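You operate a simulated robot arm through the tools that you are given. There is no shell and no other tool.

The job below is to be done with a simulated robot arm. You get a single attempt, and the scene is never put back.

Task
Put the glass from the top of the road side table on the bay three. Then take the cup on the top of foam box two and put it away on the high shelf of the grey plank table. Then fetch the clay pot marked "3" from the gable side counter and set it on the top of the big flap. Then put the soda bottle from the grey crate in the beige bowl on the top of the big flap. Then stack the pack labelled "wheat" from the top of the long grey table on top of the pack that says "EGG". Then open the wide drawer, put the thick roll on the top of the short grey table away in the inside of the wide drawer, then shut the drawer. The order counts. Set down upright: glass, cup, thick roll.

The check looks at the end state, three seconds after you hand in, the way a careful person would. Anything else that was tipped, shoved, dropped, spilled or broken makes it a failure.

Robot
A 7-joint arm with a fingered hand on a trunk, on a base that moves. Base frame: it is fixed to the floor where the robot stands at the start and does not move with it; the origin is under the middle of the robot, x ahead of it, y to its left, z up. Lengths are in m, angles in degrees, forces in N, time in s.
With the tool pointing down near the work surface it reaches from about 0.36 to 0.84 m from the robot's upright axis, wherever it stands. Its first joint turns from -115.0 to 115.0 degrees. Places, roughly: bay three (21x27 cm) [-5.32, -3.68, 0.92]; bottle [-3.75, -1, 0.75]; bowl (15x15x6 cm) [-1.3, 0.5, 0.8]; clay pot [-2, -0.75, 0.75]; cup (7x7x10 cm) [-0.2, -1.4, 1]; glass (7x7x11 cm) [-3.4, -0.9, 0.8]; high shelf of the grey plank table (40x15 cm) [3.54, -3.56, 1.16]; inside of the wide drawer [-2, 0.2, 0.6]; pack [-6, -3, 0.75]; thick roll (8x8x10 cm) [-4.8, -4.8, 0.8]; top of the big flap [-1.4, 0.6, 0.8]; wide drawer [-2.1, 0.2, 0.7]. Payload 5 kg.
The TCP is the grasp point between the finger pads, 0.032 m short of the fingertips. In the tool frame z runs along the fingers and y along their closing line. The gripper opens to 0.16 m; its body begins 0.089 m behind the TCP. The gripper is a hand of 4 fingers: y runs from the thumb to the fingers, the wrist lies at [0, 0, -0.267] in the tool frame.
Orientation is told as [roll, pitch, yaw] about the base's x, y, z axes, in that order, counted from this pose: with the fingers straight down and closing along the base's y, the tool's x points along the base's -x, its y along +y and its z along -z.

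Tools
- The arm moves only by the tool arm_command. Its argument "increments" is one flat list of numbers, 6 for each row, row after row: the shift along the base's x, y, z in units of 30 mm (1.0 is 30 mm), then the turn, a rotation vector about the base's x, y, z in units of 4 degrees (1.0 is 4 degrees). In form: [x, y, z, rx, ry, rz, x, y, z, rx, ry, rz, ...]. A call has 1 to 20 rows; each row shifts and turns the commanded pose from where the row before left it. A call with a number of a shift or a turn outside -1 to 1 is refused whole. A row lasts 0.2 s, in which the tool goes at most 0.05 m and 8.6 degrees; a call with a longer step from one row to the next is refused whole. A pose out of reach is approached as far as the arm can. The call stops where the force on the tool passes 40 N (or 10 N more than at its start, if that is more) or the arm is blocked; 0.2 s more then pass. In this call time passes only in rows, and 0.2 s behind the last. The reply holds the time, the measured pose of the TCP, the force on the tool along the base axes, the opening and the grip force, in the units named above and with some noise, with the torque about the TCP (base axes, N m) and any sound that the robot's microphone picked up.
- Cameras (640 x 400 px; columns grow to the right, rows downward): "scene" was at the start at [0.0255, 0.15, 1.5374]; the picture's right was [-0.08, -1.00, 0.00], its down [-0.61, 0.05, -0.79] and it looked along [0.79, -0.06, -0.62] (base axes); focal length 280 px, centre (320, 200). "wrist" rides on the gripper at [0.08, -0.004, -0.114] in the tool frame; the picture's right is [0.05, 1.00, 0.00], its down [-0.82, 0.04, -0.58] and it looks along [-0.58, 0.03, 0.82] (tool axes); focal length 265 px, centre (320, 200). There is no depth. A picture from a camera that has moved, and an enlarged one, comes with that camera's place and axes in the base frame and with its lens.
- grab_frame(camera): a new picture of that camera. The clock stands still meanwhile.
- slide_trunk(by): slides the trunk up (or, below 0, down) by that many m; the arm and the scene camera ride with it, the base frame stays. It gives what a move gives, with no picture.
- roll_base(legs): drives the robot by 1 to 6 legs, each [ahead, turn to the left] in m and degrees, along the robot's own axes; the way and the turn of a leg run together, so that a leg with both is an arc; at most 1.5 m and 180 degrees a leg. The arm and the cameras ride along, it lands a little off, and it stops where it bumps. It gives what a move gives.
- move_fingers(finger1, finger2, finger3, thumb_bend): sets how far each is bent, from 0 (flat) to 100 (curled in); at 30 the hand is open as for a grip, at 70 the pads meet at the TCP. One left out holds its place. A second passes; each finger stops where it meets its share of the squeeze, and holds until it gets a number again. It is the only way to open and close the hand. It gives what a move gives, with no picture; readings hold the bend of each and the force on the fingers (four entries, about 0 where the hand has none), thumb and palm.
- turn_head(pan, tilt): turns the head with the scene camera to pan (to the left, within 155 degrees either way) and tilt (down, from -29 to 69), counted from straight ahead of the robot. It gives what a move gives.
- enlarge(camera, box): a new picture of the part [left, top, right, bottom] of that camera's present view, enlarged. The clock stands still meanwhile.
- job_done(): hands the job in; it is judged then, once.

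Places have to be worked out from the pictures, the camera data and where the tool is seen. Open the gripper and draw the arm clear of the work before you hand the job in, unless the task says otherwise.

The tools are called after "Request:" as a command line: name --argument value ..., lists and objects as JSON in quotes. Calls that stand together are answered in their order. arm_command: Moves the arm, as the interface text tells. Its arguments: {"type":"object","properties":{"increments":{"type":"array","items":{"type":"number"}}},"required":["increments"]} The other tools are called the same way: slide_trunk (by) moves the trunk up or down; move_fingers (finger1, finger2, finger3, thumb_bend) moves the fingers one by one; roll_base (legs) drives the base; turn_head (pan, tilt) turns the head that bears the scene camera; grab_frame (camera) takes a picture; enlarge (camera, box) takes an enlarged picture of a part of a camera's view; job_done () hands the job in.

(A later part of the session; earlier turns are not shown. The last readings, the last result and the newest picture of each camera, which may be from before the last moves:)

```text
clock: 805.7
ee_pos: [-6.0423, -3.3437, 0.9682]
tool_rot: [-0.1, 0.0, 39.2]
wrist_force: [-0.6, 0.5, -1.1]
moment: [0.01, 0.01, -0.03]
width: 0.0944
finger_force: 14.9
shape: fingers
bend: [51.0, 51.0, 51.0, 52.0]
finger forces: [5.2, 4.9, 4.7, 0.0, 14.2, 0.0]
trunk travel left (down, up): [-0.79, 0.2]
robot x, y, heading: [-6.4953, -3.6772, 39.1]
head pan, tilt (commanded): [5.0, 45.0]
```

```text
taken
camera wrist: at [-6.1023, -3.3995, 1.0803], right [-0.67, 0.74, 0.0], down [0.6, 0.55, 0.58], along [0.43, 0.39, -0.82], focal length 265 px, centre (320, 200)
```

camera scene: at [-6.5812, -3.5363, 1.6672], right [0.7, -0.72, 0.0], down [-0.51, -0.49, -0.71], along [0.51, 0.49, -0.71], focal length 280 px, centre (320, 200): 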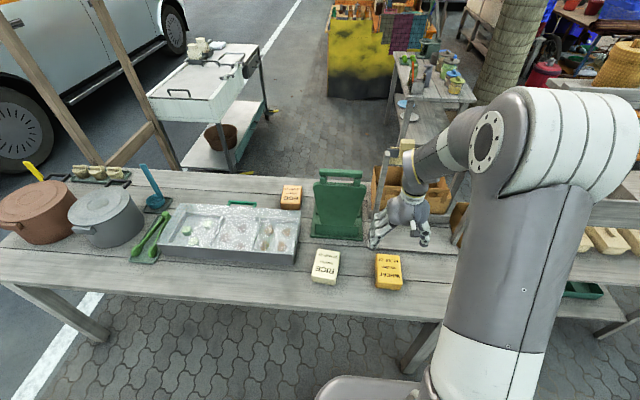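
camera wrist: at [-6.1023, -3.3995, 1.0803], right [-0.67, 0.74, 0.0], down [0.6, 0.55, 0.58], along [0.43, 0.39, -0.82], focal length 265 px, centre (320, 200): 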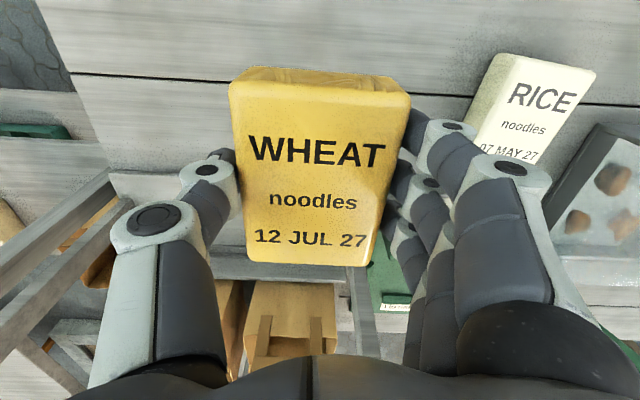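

WHEAT is in hand. EGG can also be reached from behind with the forearm passing above the press (top ≈1.12 m). I raise, retract, and shift the base sideways along the table.

Request:
arm_command --increments '[0, 0, 1, 0, 0, 0, 0, 0, 1, 0, 0, 0, 0, 0, 1, 0, 0, 0, -0.4, -0.33, 1, 0, 0, 0, -0.7, -0.57, 1, 0, 0, 0, -0.75, -0.6, 1, 0, 0, 0, -0.75, -0.6, 1, 0, 0, 0, -0.75, -0.6, 0.5, 0, 0, 0, -0.75, -0.6, 0, 0, 0, 0]'

Request:
roll_base --legs '[[0, 75.7], [0.5, 0], [0, -84.4]]'

Request:
turn_head --pan 5 --tilt 45

Request:
grab_frame --camera "scene"

Request:
grab_frame --camera "wrist"

```text
clock: 807.7
ee_pos: [-6.1644, -3.4448, 1.1919]
tool_rot: [-0.1, -0.1, 39.3]
wrist_force: [-0.4, 0.1, -2.0]
moment: [0.04, 0.01, 0.0]
width: 0.0942
finger_force: 14.3
shape: fingers
bend: [51.0, 51.0, 51.0, 52.0]
finger forces: [5.2, 4.9, 4.6, 0.1, 14.2, 0.0]
trunk travel left (down, up): [-0.79, 0.2]
robot x, y, heading: [-6.4931, -3.676, 39.0]
head pan, tilt (commanded): [5.0, 45.0]
```

```text
clock: 817.5
ee_pos: [-6.3541, -3.0392, 1.193]
tool_rot: [-0.1, 0.0, 31.7]
wrist_force: [-0.5, -0.9, -1.7]
moment: [0.02, 0.01, -0.02]
width: 0.0943
finger_force: 14.4
shape: fingers
bend: [51.0, 51.0, 51.0, 52.0]
finger forces: [5.1, 4.8, 4.4, 0.0, 14.2, 0.0]
trunk travel left (down, up): [-0.79, 0.2]
robot x, y, heading: [-6.7102, -3.2251, 31.6]
head pan, tilt (commanded): [5.0, 45.0]
```

```text
clock: 818.1
ee_pos: [-6.3548, -3.0406, 1.1922]
tool_rot: [-0.1, 0.0, 31.7]
wrist_force: [0.1, -0.6, -3.4]
moment: [0.04, 0.03, -0.01]
width: 0.0941
finger_force: 14.5
shape: fingers
bend: [51.0, 51.0, 51.0, 52.0]
finger forces: [5.1, 4.8, 4.5, 0.1, 14.2, 0.1]
trunk travel left (down, up): [-0.79, 0.2]
robot x, y, heading: [-6.7114, -3.2265, 31.9]
head pan, tilt (commanded): [5.0, 45.0]
```

```text
taken
camera scene: at [-6.7803, -3.077, 1.6671], right [0.6, -0.8, 0.0], down [-0.57, -0.42, -0.71], along [0.57, 0.42, -0.71], focal length 280 px, centre (320, 200)
```

scene: 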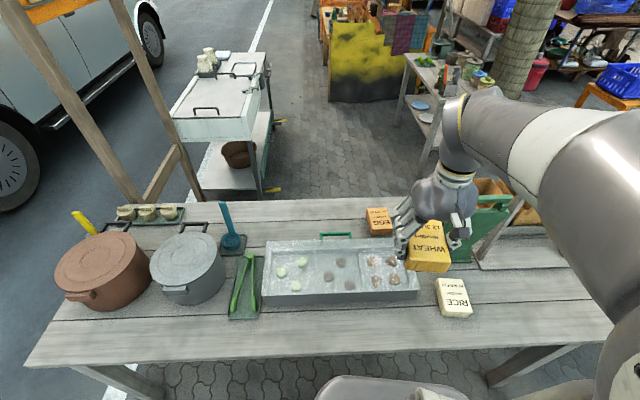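

```text
taken
camera wrist: at [-6.4206, -3.0862, 1.3051], right [-0.57, 0.82, 0.0], down [0.67, 0.47, 0.58], along [0.48, 0.33, -0.82], focal length 265 px, centre (320, 200)
```

wrist: 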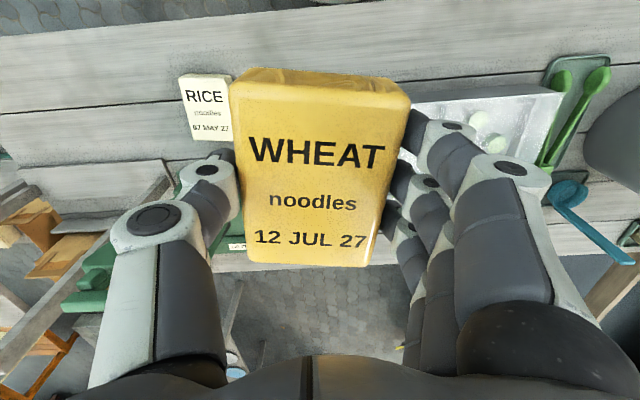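

EGG is visible behind the hand. Zoom to locate EGG precisely.

Request:
enlarge --camera "scene" --box '[330, 180, 480, 300]'

```text
3.33 times, centred on (405, 240) of scene
camera zoom: at [-6.7803, -3.077, 1.6671], right [0.6, -0.8, 0.0], down [-0.57, -0.42, -0.71], along [0.57, 0.42, -0.71], focal length 935 px, centre (37, 67)
```

zoom: 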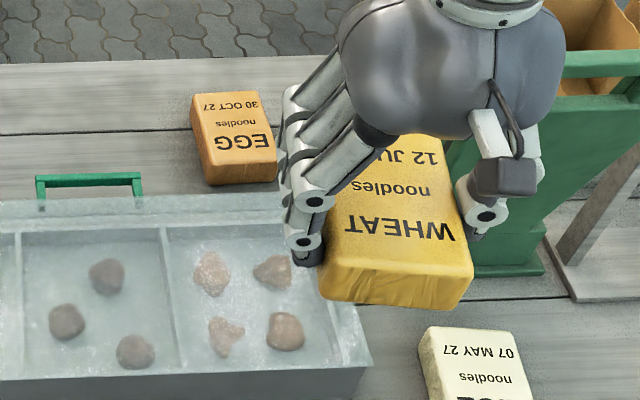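

EGG's center is (-6.02, -2.816), long side along the table depth. I move the base 6 cm closer, then swing WHEAT over EGG at height, aligning its yaw.

Request:
roll_base --legs '[[0.06, 0]]'

Request:
arm_command --increments '[0.797, 0.542, 0, 0, 0, 0.15, 0.797, 0.542, 0, 0, 0, 0.15, 0.797, 0.542, 0, 0, 0, 0.15, 0.797, 0.542, 0, 0, 0, 0.15, 0.797, 0.542, 0, 0, 0, 0.15, 0.797, 0.542, 0, 0, 0, 0.15, 0.797, 0.542, 0, 0, 0, 0.15, 0.797, 0.542, 0, 0, 0, 0.15, 0.797, 0.542, 0, 0, 0, 0.15, 0.797, 0.542, 0, 0, 0, 0.15]'

Request:
grab_frame --camera "scene"

Request:
grab_frame --camera "wrist"

```text
clock: 819.1
ee_pos: [-6.3019, -3.0073, 1.192]
tool_rot: [-0.1, 0.2, 31.7]
wrist_force: [0.4, 0.7, -1.6]
moment: [-0.03, 0.03, -0.04]
width: 0.0943
finger_force: 14.1
shape: fingers
bend: [51.0, 51.0, 51.0, 52.0]
finger forces: [5.0, 4.7, 4.5, 0.0, 14.2, 0.1]
trunk travel left (down, up): [-0.79, 0.2]
robot x, y, heading: [-6.6624, -3.1944, 31.6]
head pan, tilt (commanded): [5.0, 45.0]
```

```text
clock: 821.3
ee_pos: [-6.0626, -2.8435, 1.1904]
tool_rot: [-0.1, 0.1, 37.6]
wrist_force: [0.9, 0.2, -2.5]
moment: [0.0, 0.01, 0.0]
width: 0.0942
finger_force: 15.1
shape: fingers
bend: [51.0, 51.0, 51.0, 52.0]
finger forces: [5.1, 4.8, 4.5, 0.0, 14.1, 0.0]
trunk travel left (down, up): [-0.79, 0.2]
robot x, y, heading: [-6.6623, -3.1932, 31.7]
head pan, tilt (commanded): [5.0, 45.0]
```

```text
taken
camera scene: at [-6.7277, -3.0446, 1.6671], right [0.6, -0.8, 0.0], down [-0.57, -0.42, -0.71], along [0.57, 0.42, -0.71], focal length 280 px, centre (320, 200)
```

scene: 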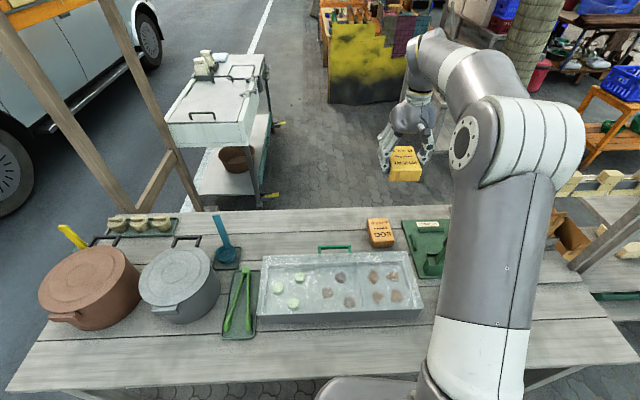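

```text
taken
camera wrist: at [-6.1243, -2.8974, 1.3043], right [-0.65, 0.76, 0.0], down [0.62, 0.53, 0.58], along [0.44, 0.37, -0.82], focal length 265 px, centre (320, 200)
```

wrist: 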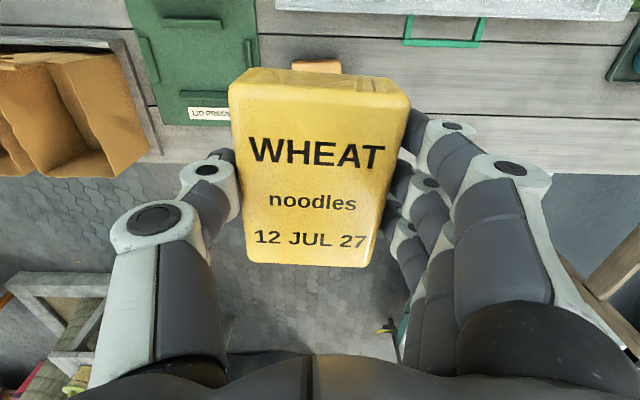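

EGG is unobstructed in the scene view now; zoom to measure it again.

Request:
enlarge --camera "scene" --box '[340, 130, 460, 270]'

```text
2.86 times, centred on (400, 200) of scene
camera zoom: at [-6.7277, -3.0446, 1.6671], right [0.6, -0.8, 0.0], down [-0.57, -0.42, -0.71], along [0.57, 0.42, -0.71], focal length 802 px, centre (91, 200)
```

zoom: 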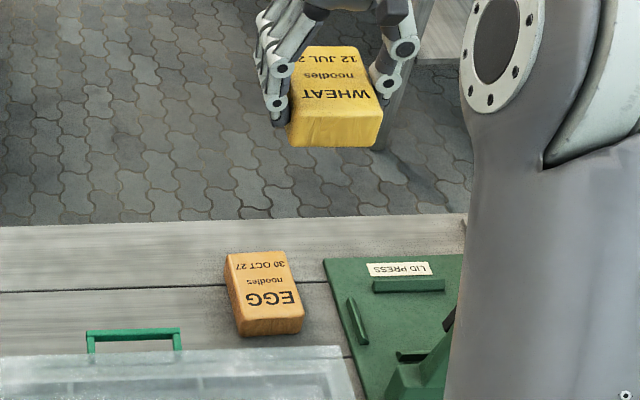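

EGG center (-6.022, -2.819). I shift WHEAT the last 5 cm over it and lower to just above.

Request:
arm_command --increments '[0.677, 0.433, 0, 0, 0, 0.12, 0.677, 0.433, 0, 0, 0, 0.13, 0, 0, -1, 0, 0, 0, 0, 0, -1, 0, 0, 0, 0, 0, -1, 0, 0, 0, 0, 0, -1, 0, 0, 0, 0, 0, -1, 0, 0, 0, 0, 0, -1, 0, 0, 0, 0, 0, -1, 0, 0, 0, 0, 0, -1, 0, 0, 0, 0, 0, -0.8, 0, 0, 0]'

Request:
enlarge --camera "scene" --box '[320, 130, 480, 270]'

Request:
grab_frame --camera "wrist"

```text
clock: 823.7
ee_pos: [-6.0243, -2.8203, 0.9271]
tool_rot: [-0.1, 0.0, 38.7]
wrist_force: [0.4, -0.5, -2.1]
moment: [0.0, 0.02, 0.02]
width: 0.094
finger_force: 14.2
shape: fingers
bend: [51.0, 51.0, 51.0, 52.0]
finger forces: [5.0, 4.8, 4.4, 0.0, 14.2, 0.0]
trunk travel left (down, up): [-0.79, 0.2]
robot x, y, heading: [-6.6566, -3.1965, 31.6]
head pan, tilt (commanded): [5.0, 45.0]
```

```text
2.86 times, centred on (400, 200) of scene
camera zoom: at [-6.7284, -3.0451, 1.6672], right [0.6, -0.8, 0.0], down [-0.57, -0.42, -0.71], along [0.57, 0.42, -0.71], focal length 802 px, centre (91, 200)
```

zoom: 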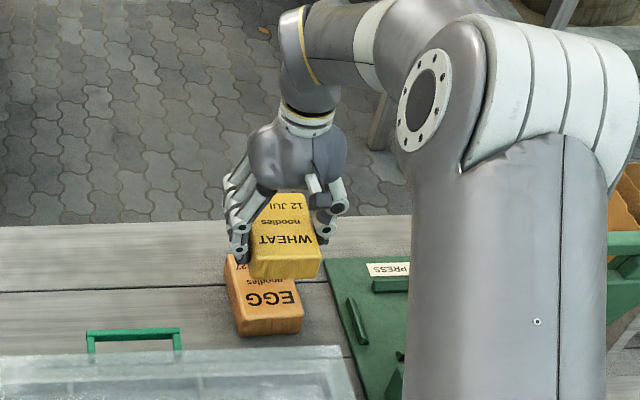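

```text
taken
camera wrist: at [-6.0839, -2.8736, 1.0396], right [-0.66, 0.75, 0.0], down [0.61, 0.54, 0.58], along [0.43, 0.38, -0.82], focal length 265 px, centre (320, 200)
```

wrist: 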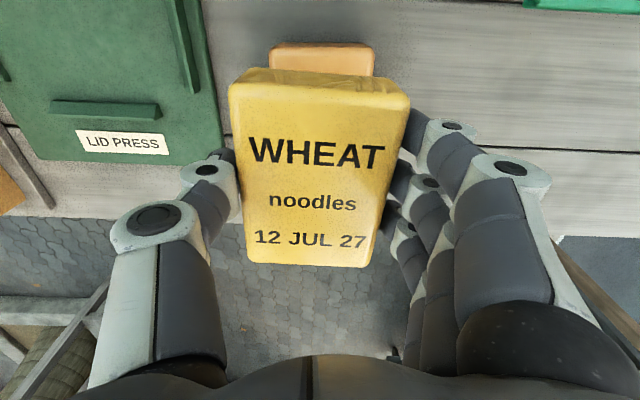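

WHEAT is about 1 cm too far out; I shift back slightly and lower to contact.

Request:
arm_command --increments '[-0.2, -0.17, -0.8, 0, 0, 0, 0, 0, -0.7, 0, 0, 0]'

Request:
arm_command --increments '[0, 0, -0.15, 0, 0, 0]'

Request:
arm_command --increments '[0, 0, -0.13, 0, 0, 0]'

Request:
arm_command --increments '[0, 0, -0.13, 0, 0, 0]'

```text
clock: 824.3
ee_pos: [-6.0293, -2.8243, 0.8823]
tool_rot: [-0.2, 0.1, 38.7]
wrist_force: [0.7, -0.3, -1.9]
moment: [0.02, 0.0, 0.05]
width: 0.0942
finger_force: 14.6
shape: fingers
bend: [51.0, 51.0, 51.0, 52.0]
finger forces: [5.1, 4.8, 4.4, 0.1, 14.3, 0.1]
trunk travel left (down, up): [-0.79, 0.2]
robot x, y, heading: [-6.6605, -3.197, 31.6]
head pan, tilt (commanded): [5.0, 45.0]
```

```text
clock: 824.7
ee_pos: [-6.028, -2.824, 0.8788]
tool_rot: [0.0, 0.0, 38.6]
wrist_force: [-0.7, -0.3, -1.9]
moment: [0.01, 0.01, -0.01]
width: 0.0939
finger_force: 13.7
shape: fingers
bend: [51.0, 51.0, 51.0, 52.0]
finger forces: [5.0, 4.8, 4.6, 0.0, 14.2, 0.1]
trunk travel left (down, up): [-0.79, 0.2]
robot x, y, heading: [-6.6619, -3.1917, 31.7]
head pan, tilt (commanded): [5.0, 45.0]
```

```text
clock: 825.1
ee_pos: [-6.0285, -2.8236, 0.8738]
tool_rot: [-0.1, 0.0, 38.6]
wrist_force: [-0.5, -0.6, -2.0]
moment: [0.02, 0.01, 0.0]
width: 0.0941
finger_force: 14.1
shape: fingers
bend: [51.0, 51.0, 51.0, 52.0]
finger forces: [5.2, 4.8, 4.4, 0.0, 14.2, 0.0]
trunk travel left (down, up): [-0.79, 0.2]
robot x, y, heading: [-6.6586, -3.1982, 31.4]
head pan, tilt (commanded): [5.0, 45.0]
```

```text
clock: 825.5
ee_pos: [-6.0283, -2.8246, 0.8706]
tool_rot: [-0.1, 0.0, 38.7]
wrist_force: [0.7, -0.8, -2.6]
moment: [0.0, 0.04, 0.01]
width: 0.0944
finger_force: 13.8
shape: fingers
bend: [51.0, 51.0, 51.0, 52.0]
finger forces: [5.1, 4.7, 4.5, 0.0, 14.2, 0.0]
trunk travel left (down, up): [-0.79, 0.2]
robot x, y, heading: [-6.6613, -3.1969, 31.7]
head pan, tilt (commanded): [5.0, 45.0]
```

Continue to contact.

Request:
arm_command --increments '[0, 0, -0.12, 0, 0, 0]'

Request:
arm_command --increments '[0, 0, -0.12, 0, 0, 0]'

Request:
arm_command --increments '[0, 0, -0.12, 0, 0, 0]'

```text
clock: 825.9
ee_pos: [-6.029, -2.8239, 0.8663]
tool_rot: [-0.2, -0.1, 38.8]
wrist_force: [-0.7, 0.1, -2.0]
moment: [0.02, 0.03, 0.0]
width: 0.0937
finger_force: 14.8
shape: fingers
bend: [51.0, 51.0, 51.0, 52.0]
finger forces: [5.1, 4.8, 4.5, 0.1, 14.2, 0.0]
trunk travel left (down, up): [-0.79, 0.2]
robot x, y, heading: [-6.661, -3.195, 31.8]
head pan, tilt (commanded): [5.0, 45.0]
```

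```text
clock: 826.3
ee_pos: [-6.0292, -2.8247, 0.8643]
tool_rot: [-0.1, 0.0, 38.7]
wrist_force: [0.2, -0.9, -1.9]
moment: [0.0, 0.01, 0.05]
width: 0.094
finger_force: 14.3
shape: fingers
bend: [51.0, 51.0, 51.0, 52.0]
finger forces: [5.0, 4.8, 4.4, 0.1, 14.2, 0.0]
trunk travel left (down, up): [-0.79, 0.2]
robot x, y, heading: [-6.663, -3.1944, 31.6]
head pan, tilt (commanded): [5.0, 45.0]
```

```text
clock: 826.7
ee_pos: [-6.0295, -2.8254, 0.8592]
tool_rot: [-0.1, 0.0, 38.7]
wrist_force: [0.5, 0.2, -2.2]
moment: [0.01, 0.03, -0.01]
width: 0.0941
finger_force: 14.3
shape: fingers
bend: [51.0, 51.0, 51.0, 52.0]
finger forces: [5.1, 4.8, 4.7, 0.1, 14.2, 0.1]
trunk travel left (down, up): [-0.79, 0.2]
robot x, y, heading: [-6.6579, -3.1932, 31.6]
head pan, tilt (commanded): [5.0, 45.0]
```

Request:
arm_command --increments '[0, 0, -0.1, 0, 0, 0]'

Request:
arm_command --increments '[0, 0, -0.1, 0, 0, 0]'

Request:
enlarge --camera "scene" --box '[340, 180, 440, 260]'

```text
clock: 827.1
ee_pos: [-6.028, -2.8235, 0.8588]
tool_rot: [-0.2, -0.3, 38.7]
wrist_force: [-1.3, -0.8, 10.0]
moment: [-0.01, 0.08, 0.03]
width: 0.0938
finger_force: 16.0
shape: fingers
bend: [51.0, 51.0, 52.0, 52.0]
finger forces: [5.6, 5.1, 4.8, 0.0, 15.6, 0.0]
trunk travel left (down, up): [-0.79, 0.2]
robot x, y, heading: [-6.6603, -3.1976, 31.8]
head pan, tilt (commanded): [5.0, 45.0]
```

```text
clock: 827.5
ee_pos: [-6.0284, -2.8236, 0.8586]
tool_rot: [-0.2, -0.3, 38.8]
wrist_force: [-1.5, -0.2, 26.1]
moment: [-0.06, 0.02, 0.03]
width: 0.0941
finger_force: 17.2
shape: fingers
bend: [52.0, 52.0, 52.0, 52.0]
finger forces: [6.0, 5.5, 5.2, 0.0, 17.3, 0.0]
trunk travel left (down, up): [-0.79, 0.2]
robot x, y, heading: [-6.6585, -3.1959, 31.5]
head pan, tilt (commanded): [5.0, 45.0]
```

```text
5.00 times, centred on (390, 220) of scene
camera zoom: at [-6.7317, -3.0469, 1.6676], right [0.6, -0.8, 0.0], down [-0.57, -0.42, -0.71], along [0.57, 0.42, -0.71], focal length 1403 px, centre (-30, 100)
```

zoom: 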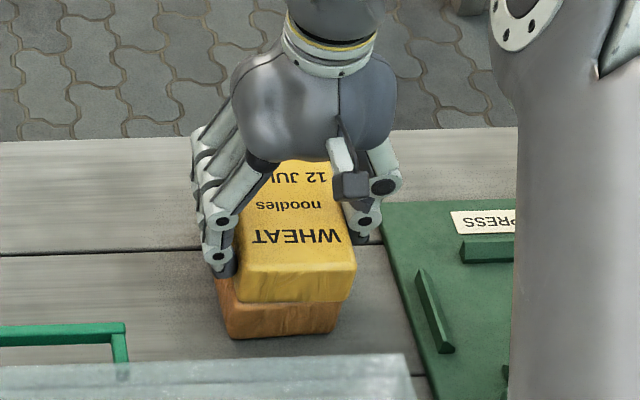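

WHEAT rests squarely on EGG. Relieve and open the fingers evenly.

Request:
arm_command --increments '[0, 0, 0.15, 0, 0, 0]'

Request:
move_fingers --finger1 46 --finger2 46 --finger3 46 --thumb_bend 46

Request:
move_fingers --finger1 38 --finger2 38 --finger3 38 --thumb_bend 38

Request:
arm_command --increments '[0, 0, 0.5, 0, 0, 0, 0, 0, 1, 0, 0, 0, 0, 0, 1, 0, 0, 0, 0, 0, 1, 0, 0, 0, 0, 0, 1, 0, 0, 0, 0, 0, 1, 0, 0, 0, -0.3, -0.2, 1, 0, 0, 0, -0.6, -0.4, 1, 0, 0, 0, -0.8, -0.55, 1, 0, 0, 0, -0.8, -0.55, 1, 0, 0, 0, -0.8, -0.55, 1, 0, 0, 0]'

Request:
enlarge --camera "scene" --box '[320, 170, 460, 270]'

Request:
grab_frame --camera "wrist"

```text
clock: 827.9
ee_pos: [-6.0294, -2.8229, 0.8594]
tool_rot: [-0.3, 0.1, 38.7]
wrist_force: [3.5, 3.1, 11.6]
moment: [0.1, -0.08, -0.05]
width: 0.0938
finger_force: 16.1
shape: fingers
bend: [52.0, 52.0, 52.0, 52.0]
finger forces: [5.8, 5.5, 5.1, 0.0, 16.5, 0.0]
trunk travel left (down, up): [-0.79, 0.2]
robot x, y, heading: [-6.6583, -3.1968, 32.0]
head pan, tilt (commanded): [5.0, 45.0]
```

```text
clock: 828.9
ee_pos: [-6.029, -2.824, 0.8585]
tool_rot: [-0.1, 0.0, 38.7]
wrist_force: [0.4, 0.8, -0.2]
moment: [-0.01, -0.04, -0.01]
width: 0.1063
finger_force: 0.1
shape: fingers
bend: [46.0, 46.0, 46.0, 46.0]
finger forces: [0.1, 0.1, 0.1, 0.0, 0.0, 0.1]
trunk travel left (down, up): [-0.79, 0.2]
robot x, y, heading: [-6.6608, -3.1971, 31.6]
head pan, tilt (commanded): [5.0, 45.0]
```

```text
clock: 829.9
ee_pos: [-6.0282, -2.8251, 0.8579]
tool_rot: [0.0, 0.0, 38.7]
wrist_force: [-0.2, 0.3, 0.3]
moment: [0.04, 0.0, -0.01]
width: 0.1384
finger_force: 0.1
shape: fingers
bend: [38.0, 38.0, 38.0, 38.0]
finger forces: [0.0, 0.0, 0.1, 0.0, 0.0, 0.0]
trunk travel left (down, up): [-0.79, 0.2]
robot x, y, heading: [-6.66, -3.1931, 31.8]
head pan, tilt (commanded): [5.0, 45.0]
```

```text
clock: 832.3
ee_pos: [-6.1308, -2.8941, 1.1738]
tool_rot: [-0.2, 0.0, 38.7]
wrist_force: [0.1, 0.2, 0.5]
moment: [0.01, -0.05, -0.04]
width: 0.1386
finger_force: 0.1
shape: fingers
bend: [38.0, 38.0, 38.0, 38.0]
finger forces: [0.0, 0.1, 0.0, 0.0, 0.0, 0.1]
trunk travel left (down, up): [-0.79, 0.2]
robot x, y, heading: [-6.6586, -3.1955, 31.8]
head pan, tilt (commanded): [5.0, 45.0]
```

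```text
4.00 times, centred on (390, 220) of scene
camera zoom: at [-6.7306, -3.0462, 1.6671], right [0.6, -0.8, 0.0], down [-0.57, -0.42, -0.71], along [0.57, 0.42, -0.71], focal length 1122 px, centre (40, 120)
```

zoom: 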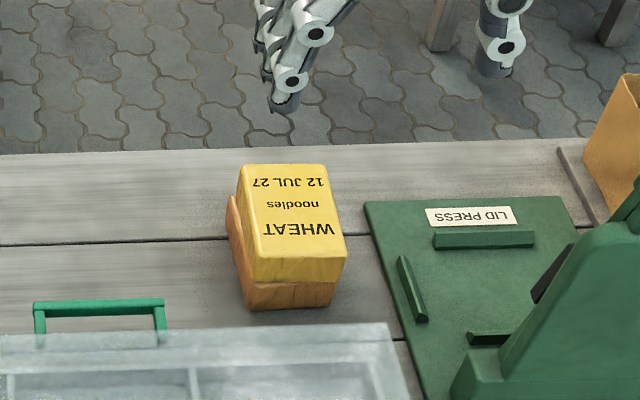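

```text
taken
camera wrist: at [-6.1908, -2.9479, 1.2875], right [-0.66, 0.75, 0.0], down [0.61, 0.54, 0.58], along [0.43, 0.38, -0.82], focal length 265 px, centre (320, 200)
```

wrist: 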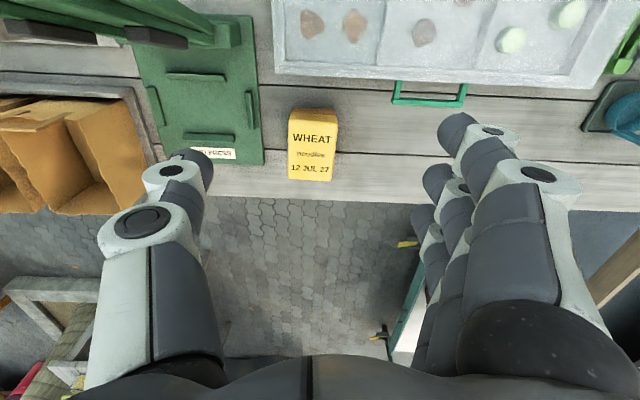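

Task 5 is done: WHEAT sits on EGG. Now the thick roll: I raise/retract and drive behind the rack toward the short grey table.

Request:
arm_command --increments '[-0.94, -0.58, 0.5, 0, 0, 0, -0.94, -0.58, 0.5, 0, 0, 0, -0.94, -0.58, 0.5, 0, 0, 0, -0.94, -0.58, 0.5, 0, 0, 0, -0.94, -0.58, 0.5, 0, 0, 0, -0.94, -0.58, 0.3, 0, 0, 0, -0.6, -0.37, 0, 0, 0, 0]'

Request:
roll_base --legs '[[0, -106.8], [0.65, 0], [0, 34.8], [1.3, 0], [0, 30]]'

Request:
turn_head --pan 0 --tilt 40

Request:
grab_frame --camera "scene"

Request:
grab_frame --camera "wrist"

```text
clock: 833.9
ee_pos: [-6.3163, -3.0079, 1.2582]
tool_rot: [-0.1, 0.0, 38.7]
wrist_force: [0.4, 0.0, -0.6]
moment: [-0.02, -0.02, 0.01]
width: 0.1388
finger_force: 0.1
shape: fingers
bend: [38.0, 38.0, 38.0, 38.0]
finger forces: [0.1, 0.0, 0.0, 0.1, 0.0, 0.0]
trunk travel left (down, up): [-0.79, 0.2]
robot x, y, heading: [-6.6624, -3.196, 31.6]
head pan, tilt (commanded): [5.0, 45.0]
```

```text
clock: 851.3
ee_pos: [-5.0955, -4.7563, 1.2569]
tool_rot: [-0.2, 0.0, -2.6]
wrist_force: [0.3, -0.2, 0.6]
moment: [-0.01, 0.01, -0.01]
width: 0.1387
finger_force: 0.1
shape: fingers
bend: [38.0, 38.0, 38.0, 38.0]
finger forces: [0.0, 0.0, 0.0, 0.1, 0.1, 0.0]
trunk travel left (down, up): [-0.79, 0.2]
robot x, y, heading: [-5.4759, -4.6665, -9.7]
head pan, tilt (commanded): [5.0, 45.0]
```

```text
clock: 852.0
ee_pos: [-5.095, -4.7556, 1.2588]
tool_rot: [-0.2, 0.1, -2.6]
wrist_force: [0.1, 0.4, -1.1]
moment: [0.01, -0.01, -0.01]
width: 0.1386
finger_force: 0.0
shape: fingers
bend: [38.0, 38.0, 38.0, 38.0]
finger forces: [0.0, 0.0, 0.0, 0.1, 0.1, 0.0]
trunk travel left (down, up): [-0.79, 0.2]
robot x, y, heading: [-5.4765, -4.6694, -9.3]
head pan, tilt (commanded): [0.0, 40.0]
```

```text
taken
camera scene: at [-5.4277, -4.5193, 1.6744], right [-0.17, -0.99, 0.0], down [-0.63, 0.11, -0.77], along [0.76, -0.13, -0.64], focal length 280 px, centre (320, 200)
```

scene: 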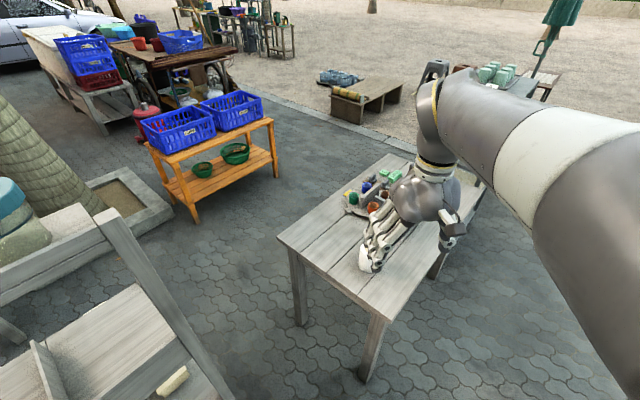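

```text
taken
camera wrist: at [-5.1756, -4.7572, 1.3706], right [-0.01, 1.0, 0.0], down [0.82, 0.01, 0.58], along [0.58, 0.0, -0.82], focal length 265 px, centre (320, 200)
```

wrist: 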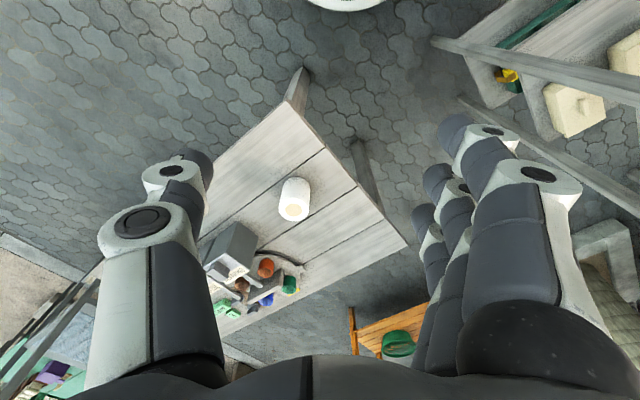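

The thick roll is near the table's edge at ≈(-4.785, -4.822). I move the hand above it and check.

Request:
arm_command --increments '[0.939, -0.2, 0, 0, 0, 0, 0.939, -0.2, 0, 0, 0, 0, 0.939, -0.2, 0, 0, 0, 0, 0.939, -0.2, 0, 0, 0, 0, 0.939, -0.2, 0, 0, 0, 0, 0.939, -0.2, 0, 0, 0, 0, 0.939, -0.2, 0, 0, 0, 0, 0.939, -0.2, 0, 0, 0, 0, 0.939, -0.2, 0, 0, 0, 0, 0.939, -0.2, 0, 0, 0, 0, 0.939, -0.2, 0, 0, 0, 0, 0, 0, -1, 0, 0, 0, 0, 0, -1, 0, 0, 0, 0, 0, -1, 0, 0, 0, 0, 0, -1, 0, 0, 0, 0, 0, -1, 0, 0, 0, 0, 0, -1, 0, 0, 0, 0, 0, -1, 0, 0, 0, 0, 0, -1, 0, 0, 0, 0, 0, -1, 0, 0, 0]'

Request:
grab_frame --camera "wrist"

Request:
grab_frame --camera "scene"

```text
clock: 856.2
ee_pos: [-4.7825, -4.8216, 0.9868]
tool_rot: [-0.1, 0.0, -2.5]
wrist_force: [-0.2, -0.6, -0.9]
moment: [-0.02, 0.0, -0.03]
width: 0.1388
finger_force: 0.2
shape: fingers
bend: [38.0, 38.0, 38.0, 38.0]
finger forces: [0.0, 0.1, 0.1, 0.0, 0.0, 0.1]
trunk travel left (down, up): [-0.79, 0.2]
robot x, y, heading: [-5.4772, -4.6708, -9.8]
head pan, tilt (commanded): [0.0, 40.0]
```

```text
taken
camera wrist: at [-4.8641, -4.8233, 1.0998], right [-0.01, 1.0, 0.0], down [0.82, 0.01, 0.58], along [0.58, 0.0, -0.82], focal length 265 px, centre (320, 200)
```

wrist: 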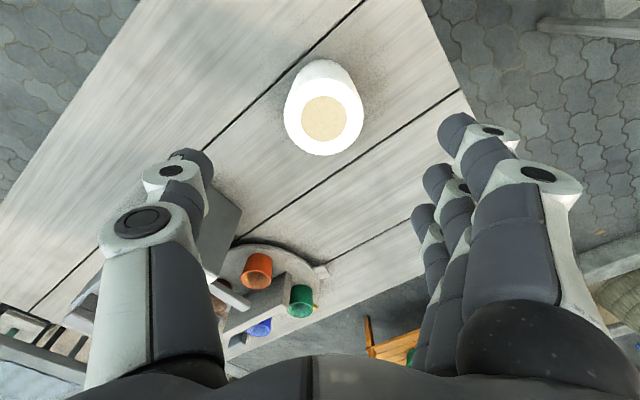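

```text
taken
camera scene: at [-5.427, -4.5196, 1.6744], right [-0.17, -0.99, 0.0], down [-0.63, 0.11, -0.77], along [0.76, -0.13, -0.64], focal length 280 px, centre (320, 200)
```

scene: 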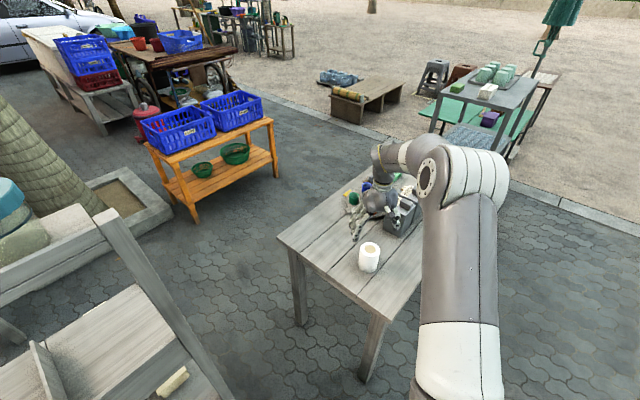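

Roll top at z≈0.83, center ≈(-4.777, -4.819). Shift 6 mm, descend, verify.

Request:
arm_command --increments '[0.2, 0.07, -0.7, 0, 0, 0, 0, 0, -1, 0, 0, 0, 0, 0, -1, 0, 0, 0, 0, 0, -1, 0, 0, 0, 0, 0, -1, 0, 0, 0]'

Request:
grab_frame --camera "wrist"

```text
clock: 857.4
ee_pos: [-4.7786, -4.8201, 0.8455]
tool_rot: [-0.2, 0.0, -2.7]
wrist_force: [0.3, -0.6, -0.3]
moment: [-0.03, 0.01, 0.02]
width: 0.1385
finger_force: 0.0
shape: fingers
bend: [38.0, 38.0, 38.0, 38.0]
finger forces: [0.1, 0.1, 0.1, 0.1, 0.0, 0.1]
trunk travel left (down, up): [-0.79, 0.2]
robot x, y, heading: [-5.4759, -4.6677, -9.6]
head pan, tilt (commanded): [0.0, 40.0]
```

```text
taken
camera wrist: at [-4.8585, -4.8207, 0.9584], right [-0.01, 1.0, 0.0], down [0.82, 0.01, 0.58], along [0.58, 0.0, -0.82], focal length 265 px, centre (320, 200)
```

wrist: 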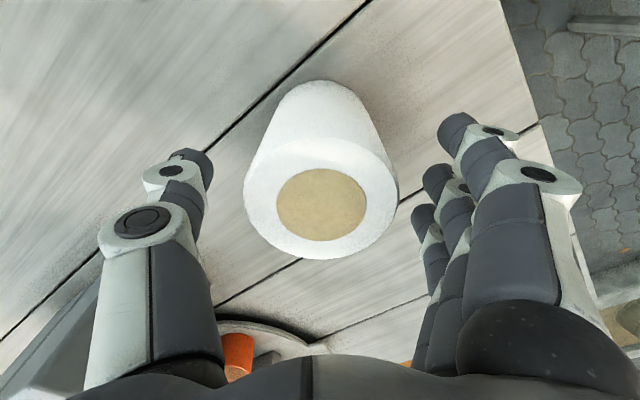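

Well centered. Descend to z≈0.812 and close.

Request:
arm_command --increments '[0.1, 0, -0.55, 0, 0, 0, 0, 0, -0.55, 0, 0, 0]'

Request:
move_fingers --finger1 56 --finger2 54 --finger3 56 --thumb_bend 55

Request:
grab_frame --camera "wrist"

```text
clock: 858.0
ee_pos: [-4.7763, -4.8194, 0.8131]
tool_rot: [-0.2, -0.1, -2.6]
wrist_force: [0.6, 0.0, -0.6]
moment: [0.03, 0.02, -0.02]
width: 0.1388
finger_force: 0.1
shape: fingers
bend: [38.0, 38.0, 38.0, 38.0]
finger forces: [0.0, 0.1, 0.1, 0.0, 0.1, 0.0]
trunk travel left (down, up): [-0.79, 0.2]
robot x, y, heading: [-5.4778, -4.67, -9.6]
head pan, tilt (commanded): [0.0, 40.0]
```

```text
clock: 859.0
ee_pos: [-4.7755, -4.8197, 0.8141]
tool_rot: [-0.1, -0.1, -2.6]
wrist_force: [-0.7, 0.2, -1.2]
moment: [0.02, -0.01, 0.01]
width: 0.0762
finger_force: 3.0
shape: fingers
bend: [55.0, 52.0, 56.0, 54.0]
finger forces: [1.0, 2.1, 0.0, 0.0, 3.3, 0.0]
trunk travel left (down, up): [-0.79, 0.2]
robot x, y, heading: [-5.4791, -4.669, -9.4]
head pan, tilt (commanded): [0.0, 40.0]
```

```text
taken
camera wrist: at [-4.8564, -4.8206, 0.9262], right [-0.01, 1.0, 0.0], down [0.82, 0.01, 0.58], along [0.58, 0.0, -0.82], focal length 265 px, centre (320, 200)
```

wrist: 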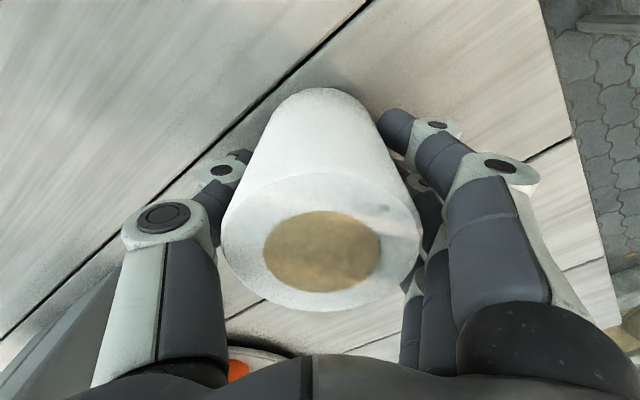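

Contact is light and even. Tighten, lift, and check.

Request:
move_fingers --finger1 64 --finger2 59 --finger3 65 --thumb_bend 61

Request:
arm_command --increments '[0, 0, 0.4, 0, 0, 0, 0, 0, 0.7, 0, 0, 0, 0, 0, 1, 0, 0, 0, 0, 0, 1, 0, 0, 0, 0, 0, 1, 0, 0, 0, 0, 0, 1, 0, 0, 0, 0, 0, 1, 0, 0, 0, 0, 0, 1, 0, 0, 0, 0, 0, 1, 0, 0, 0, 0, 0, 1, 0, 0, 0]'

Request:
grab_frame --camera "wrist"

```text
clock: 860.0
ee_pos: [-4.7762, -4.8185, 0.8127]
tool_rot: [-0.1, -0.1, -2.6]
wrist_force: [0.0, 0.0, 0.7]
moment: [0.0, 0.0, 0.02]
width: 0.074
finger_force: 14.3
shape: fingers
bend: [56.0, 53.0, 63.0, 57.0]
finger forces: [6.8, 5.2, 2.2, 0.0, 14.4, 0.0]
trunk travel left (down, up): [-0.79, 0.2]
robot x, y, heading: [-5.4781, -4.6719, -9.4]
head pan, tilt (commanded): [0.0, 40.0]
```

```text
clock: 862.2
ee_pos: [-4.7749, -4.8204, 1.0874]
tool_rot: [0.0, 0.0, -2.6]
wrist_force: [-0.3, 0.5, -0.2]
moment: [-0.03, -0.04, -0.02]
width: 0.0739
finger_force: 14.2
shape: fingers
bend: [56.0, 53.0, 63.0, 57.0]
finger forces: [6.9, 5.1, 2.3, 0.1, 14.4, 0.0]
trunk travel left (down, up): [-0.79, 0.2]
robot x, y, heading: [-5.4733, -4.6678, -9.6]
head pan, tilt (commanded): [0.0, 40.0]
```

```text
taken
camera wrist: at [-4.8562, -4.821, 1.1999], right [-0.01, 1.0, 0.0], down [0.82, 0.01, 0.58], along [0.58, 0.0, -0.82], focal length 265 px, centre (320, 200)
```

wrist: 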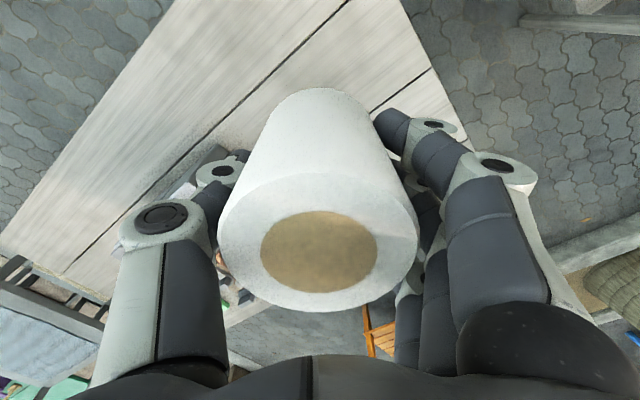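

Roll held. I retract and drive the wide way around the long table by the road (keeping the elbow clear of the sign posts).

Request:
arm_command --increments '[-0.9, 0.15, 0.3, 0, 0, 0, -0.93, 0.157, 0.4, 0, 0, 0, -0.93, 0.157, 0.4, 0, 0, 0, -0.93, 0.157, 0.4, 0, 0, 0, -0.93, 0.157, 0.4, 0, 0, 0, -0.93, 0.157, 0.4, 0, 0, 0, -0.93, 0.157, 0.4, 0, 0, 0, -0.93, 0.157, 0.2, 0, 0, 0, -0.93, 0.157, 0, 0, 0, 0, -0.9, 0.15, 0, 0, 0, 0]'

Request:
roll_base --legs '[[0, 149.7], [1.32, 0], [0, 1.5], [1.5, 0], [0.55, 0], [0, -36.9]]'

Request:
turn_head --pan -30 --tilt 15

Request:
grab_frame --camera "scene"

```text
clock: 864.4
ee_pos: [-5.0541, -4.7732, 1.1726]
tool_rot: [-0.1, 0.0, -2.6]
wrist_force: [0.0, 0.9, -1.3]
moment: [-0.02, -0.05, -0.01]
width: 0.074
finger_force: 13.9
shape: fingers
bend: [56.0, 53.0, 63.0, 57.0]
finger forces: [6.9, 5.2, 2.3, 0.1, 14.3, 0.0]
trunk travel left (down, up): [-0.79, 0.2]
robot x, y, heading: [-5.4783, -4.6702, -9.5]
head pan, tilt (commanded): [0.0, 40.0]
```

```text
clock: 889.1
ee_pos: [-8.2369, -2.1594, 1.1739]
tool_rot: [-0.1, 0.1, 113.0]
wrist_force: [0.7, -0.2, -1.4]
moment: [-0.01, 0.01, -0.01]
width: 0.0734
finger_force: 14.1
shape: fingers
bend: [56.0, 53.0, 63.0, 57.0]
finger forces: [6.5, 5.2, 2.2, 0.1, 14.1, 0.1]
trunk travel left (down, up): [-0.79, 0.2]
robot x, y, heading: [-8.1473, -2.5851, 105.8]
head pan, tilt (commanded): [0.0, 40.0]
```

```text
clock: 890.1
ee_pos: [-8.2359, -2.1584, 1.1724]
tool_rot: [0.0, 0.0, 113.1]
wrist_force: [0.3, 0.2, -1.8]
moment: [-0.01, 0.02, 0.02]
width: 0.0733
finger_force: 13.4
shape: fingers
bend: [56.0, 53.0, 63.0, 57.0]
finger forces: [6.4, 5.2, 2.2, 0.0, 14.1, 0.1]
trunk travel left (down, up): [-0.79, 0.2]
robot x, y, heading: [-8.1475, -2.5856, 106.0]
head pan, tilt (commanded): [-30.0, 15.0]
```

```text
taken
camera scene: at [-8.2579, -2.5965, 1.7139], right [0.97, -0.24, 0.0], down [-0.06, -0.25, -0.97], along [0.23, 0.94, -0.26], focal length 280 px, centre (320, 200)
```

scene: 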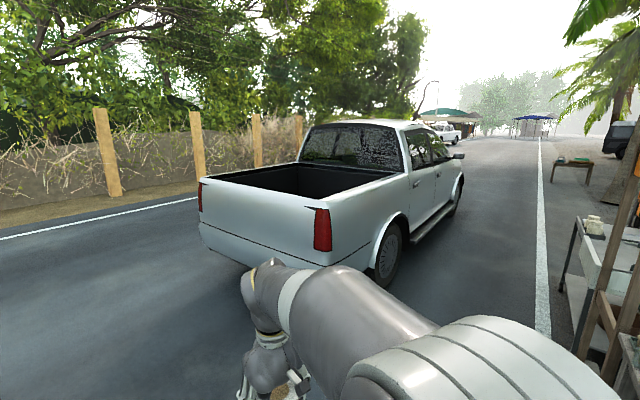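

The lane between truck and sign is clear. Continue along it toward the stall.

Request:
roll_base --legs '[[0, -4], [1.1, 0], [0, -79.8], [1.05, 0], [0, 4.8], [1.5, 0]]'

Request:
turn_head --pan 0 --tilt 20

Request:
grab_frame --camera "scene"

```text
clock: 912.1
ee_pos: [-5.6509, -0.2934, 1.1727]
tool_rot: [0.0, 0.0, 33.1]
wrist_force: [0.1, 0.0, -1.1]
moment: [-0.04, 0.03, 0.02]
width: 0.0731
finger_force: 14.0
shape: fingers
bend: [56.0, 53.0, 63.0, 57.0]
finger forces: [6.3, 5.3, 2.2, 0.1, 14.0, 0.1]
trunk travel left (down, up): [-0.79, 0.2]
robot x, y, heading: [-6.057, -0.4567, 26.1]
head pan, tilt (commanded): [-30.0, 15.0]
```

```text
clock: 913.1
ee_pos: [-5.6495, -0.2931, 1.1728]
tool_rot: [0.0, 0.0, 33.1]
wrist_force: [-0.3, 0.2, -2.5]
moment: [0.01, 0.01, 0.03]
width: 0.073
finger_force: 14.0
shape: fingers
bend: [56.0, 53.0, 63.0, 57.0]
finger forces: [6.4, 5.2, 2.2, 0.0, 14.0, 0.0]
trunk travel left (down, up): [-0.79, 0.2]
robot x, y, heading: [-6.0554, -0.4565, 26.0]
head pan, tilt (commanded): [0.0, 20.0]
```

```text
taken
camera scene: at [-6.0948, -0.302, 1.7058], right [0.44, -0.9, 0.0], down [-0.31, -0.15, -0.94], along [0.84, 0.41, -0.34], focal length 280 px, centre (320, 200)
```

scene: 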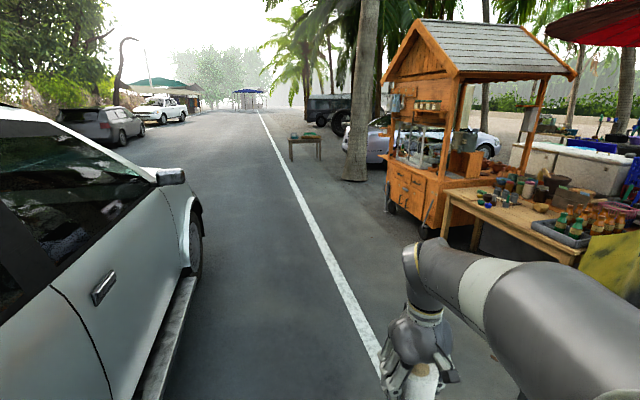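

I can see the cart's drawers from here. Zoom in to identify the wide drawer.

Request:
enlarge --camera "scene" --box '[370, 90, 530, 250]'

```text
2.50 times, centred on (450, 170) of scene
camera zoom: at [-6.0948, -0.302, 1.7058], right [0.44, -0.9, 0.0], down [-0.31, -0.15, -0.94], along [0.84, 0.41, -0.34], focal length 701 px, centre (-5, 275)
```

zoom: 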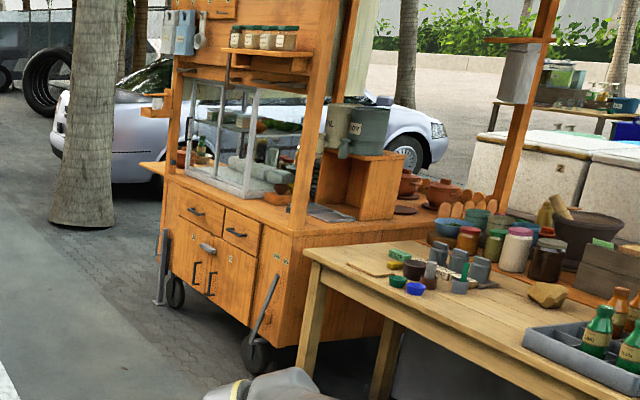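

The wide drawer is the left one of the two upper drawers (flap side). First I go to the road-side table to park the roll at the glass's former free spot.

Request:
roll_base --legs '[[0, 3.8], [1.17, 0], [0, -55], [1.26, 0], [0, -26]]'

Request:
turn_head --pan 0 --tilt 50

Request:
grab_frame --camera "scene"

Request:
grab_frame --camera "wrist"

```text
clock: 929.1
ee_pos: [-3.6759, -0.7805, 1.1735]
tool_rot: [-0.1, 0.1, -44.7]
wrist_force: [0.0, 0.1, -2.4]
moment: [0.0, -0.04, 0.04]
width: 0.073
finger_force: 13.8
shape: fingers
bend: [57.0, 53.0, 63.0, 57.0]
finger forces: [6.1, 5.4, 2.2, 0.0, 14.0, 0.0]
trunk travel left (down, up): [-0.79, 0.2]
robot x, y, heading: [-3.9206, -0.4195, -51.8]
head pan, tilt (commanded): [0.0, 20.0]
```

```text
clock: 930.1
ee_pos: [-3.6745, -0.7803, 1.1732]
tool_rot: [-0.2, 0.0, -44.7]
wrist_force: [0.3, -0.2, -0.9]
moment: [0.0, -0.01, 0.02]
width: 0.0729
finger_force: 14.2
shape: fingers
bend: [57.0, 53.0, 63.0, 57.0]
finger forces: [6.1, 5.3, 2.2, 0.0, 13.9, 0.0]
trunk travel left (down, up): [-0.79, 0.2]
robot x, y, heading: [-3.9256, -0.4167, -51.5]
head pan, tilt (commanded): [0.0, 50.0]
```

```text
taken
camera scene: at [-3.789, -0.3351, 1.6603], right [-0.78, -0.62, 0.0], down [-0.47, 0.6, -0.64], along [0.4, -0.5, -0.77], focal length 280 px, centre (320, 200)
```

scene: 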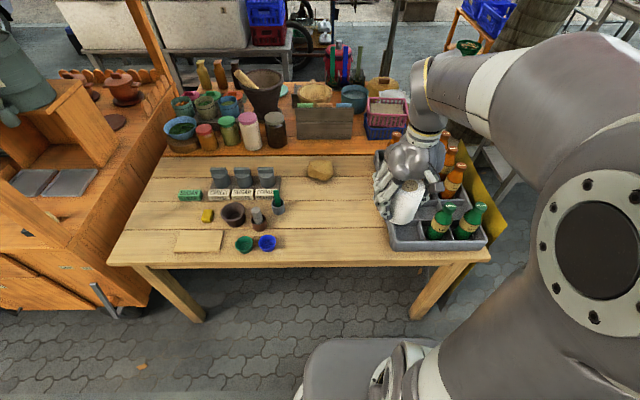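

```text
taken
camera wrist: at [-3.7356, -0.7277, 1.2859], right [0.67, 0.75, 0.0], down [0.61, -0.54, 0.58], along [0.43, -0.39, -0.82], focal length 265 px, centre (320, 200)
```

wrist: 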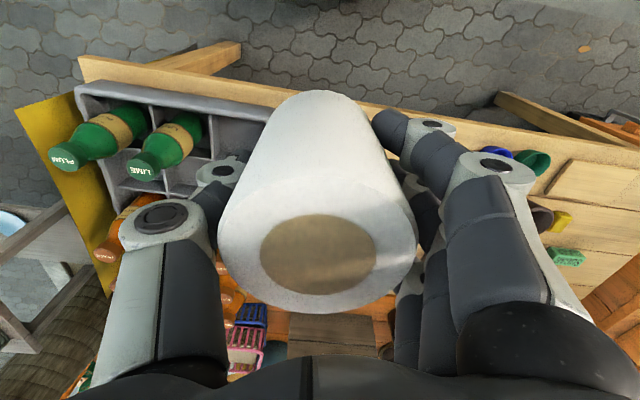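

There is ample free table surface around (-3.43, -0.865). I set the roll down there temporarily.

Request:
arm_command --increments '[0.906, -0.314, 0, 0, 0, 0, 0.906, -0.314, 0, 0, 0, 0, 0.906, -0.314, 0, 0, 0, 0, 0.906, -0.314, 0, 0, 0, 0, 0.906, -0.314, 0, 0, 0, 0, 0.906, -0.314, 0, 0, 0, 0, 0.906, -0.314, 0, 0, 0, 0, 0.906, -0.314, 0, 0, 0, 0, 0.906, -0.314, 0, 0, 0, 0, 0, 0, -1, 0, 0, 0, 0, 0, -1, 0, 0, 0, 0, 0, -1, 0, 0, 0, 0, 0, -1, 0, 0, 0, 0, 0, -1, 0, 0, 0, 0, 0, -1, 0, 0, 0, 0, 0, -1, 0, 0, 0, 0, 0, -1, 0, 0, 0, 0, 0, -1, 0, 0, 0]'

Request:
arm_command --increments '[0, 0, -0.8, 0, 0, 0, 0, 0, -0.5, 0, 0, 0]'

Request:
arm_command --increments '[0, 0, -0.2, 0, 0, 0]'

Request:
arm_command --increments '[0, 0, -0.15, 0, 0, 0]'

Request:
enlarge --camera "scene" --box '[240, 130, 440, 280]'

```text
clock: 933.9
ee_pos: [-3.4298, -0.8644, 0.9015]
tool_rot: [0.0, 0.1, -44.7]
wrist_force: [-0.1, 0.0, -1.0]
moment: [-0.01, 0.01, -0.04]
width: 0.0727
finger_force: 13.3
shape: fingers
bend: [57.0, 53.0, 63.0, 57.0]
finger forces: [6.2, 5.3, 2.4, 0.0, 13.8, 0.0]
trunk travel left (down, up): [-0.79, 0.2]
robot x, y, heading: [-3.9259, -0.4209, -51.6]
head pan, tilt (commanded): [0.0, 50.0]
```

```text
clock: 934.5
ee_pos: [-3.431, -0.8645, 0.8632]
tool_rot: [-0.2, 0.0, -44.7]
wrist_force: [-0.6, 0.7, -2.3]
moment: [-0.03, -0.01, -0.05]
width: 0.0727
finger_force: 13.9
shape: fingers
bend: [57.0, 53.0, 63.0, 57.0]
finger forces: [6.2, 5.2, 2.2, 0.1, 13.8, 0.1]
trunk travel left (down, up): [-0.79, 0.2]
robot x, y, heading: [-3.9242, -0.4203, -51.6]
head pan, tilt (commanded): [0.0, 50.0]
```

```text
clock: 934.9
ee_pos: [-3.4296, -0.8638, 0.8578]
tool_rot: [-0.1, 0.0, -44.7]
wrist_force: [-0.2, 0.7, -1.7]
moment: [0.03, -0.01, 0.0]
width: 0.0729
finger_force: 13.6
shape: fingers
bend: [57.0, 53.0, 63.0, 57.0]
finger forces: [6.2, 5.3, 2.3, 0.1, 13.8, 0.0]
trunk travel left (down, up): [-0.79, 0.2]
robot x, y, heading: [-3.9262, -0.4162, -51.7]
head pan, tilt (commanded): [0.0, 50.0]
```

```text
clock: 935.3
ee_pos: [-3.43, -0.864, 0.8529]
tool_rot: [-0.1, -0.1, -44.6]
wrist_force: [-0.2, -0.8, -2.1]
moment: [-0.01, 0.01, -0.01]
width: 0.0727
finger_force: 13.7
shape: fingers
bend: [57.0, 53.0, 63.0, 57.0]
finger forces: [6.2, 5.3, 2.4, 0.1, 13.8, 0.0]
trunk travel left (down, up): [-0.79, 0.2]
robot x, y, heading: [-3.9196, -0.4197, -52.1]
head pan, tilt (commanded): [0.0, 50.0]
```

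```text
2.67 times, centred on (340, 205) of scene
camera zoom: at [-3.7888, -0.3353, 1.6602], right [-0.78, -0.62, 0.0], down [-0.48, 0.6, -0.64], along [0.4, -0.5, -0.77], focal length 748 px, centre (267, 187)
```

zoom: 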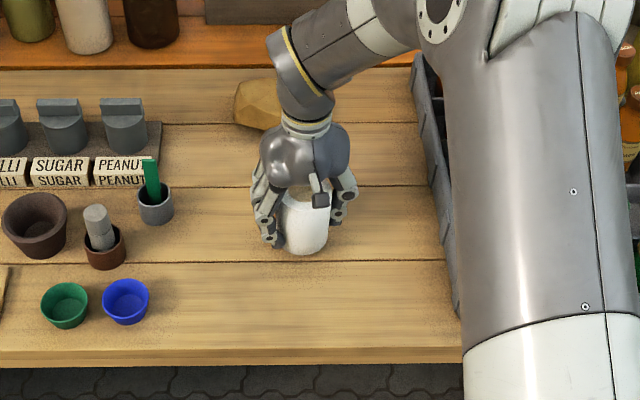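

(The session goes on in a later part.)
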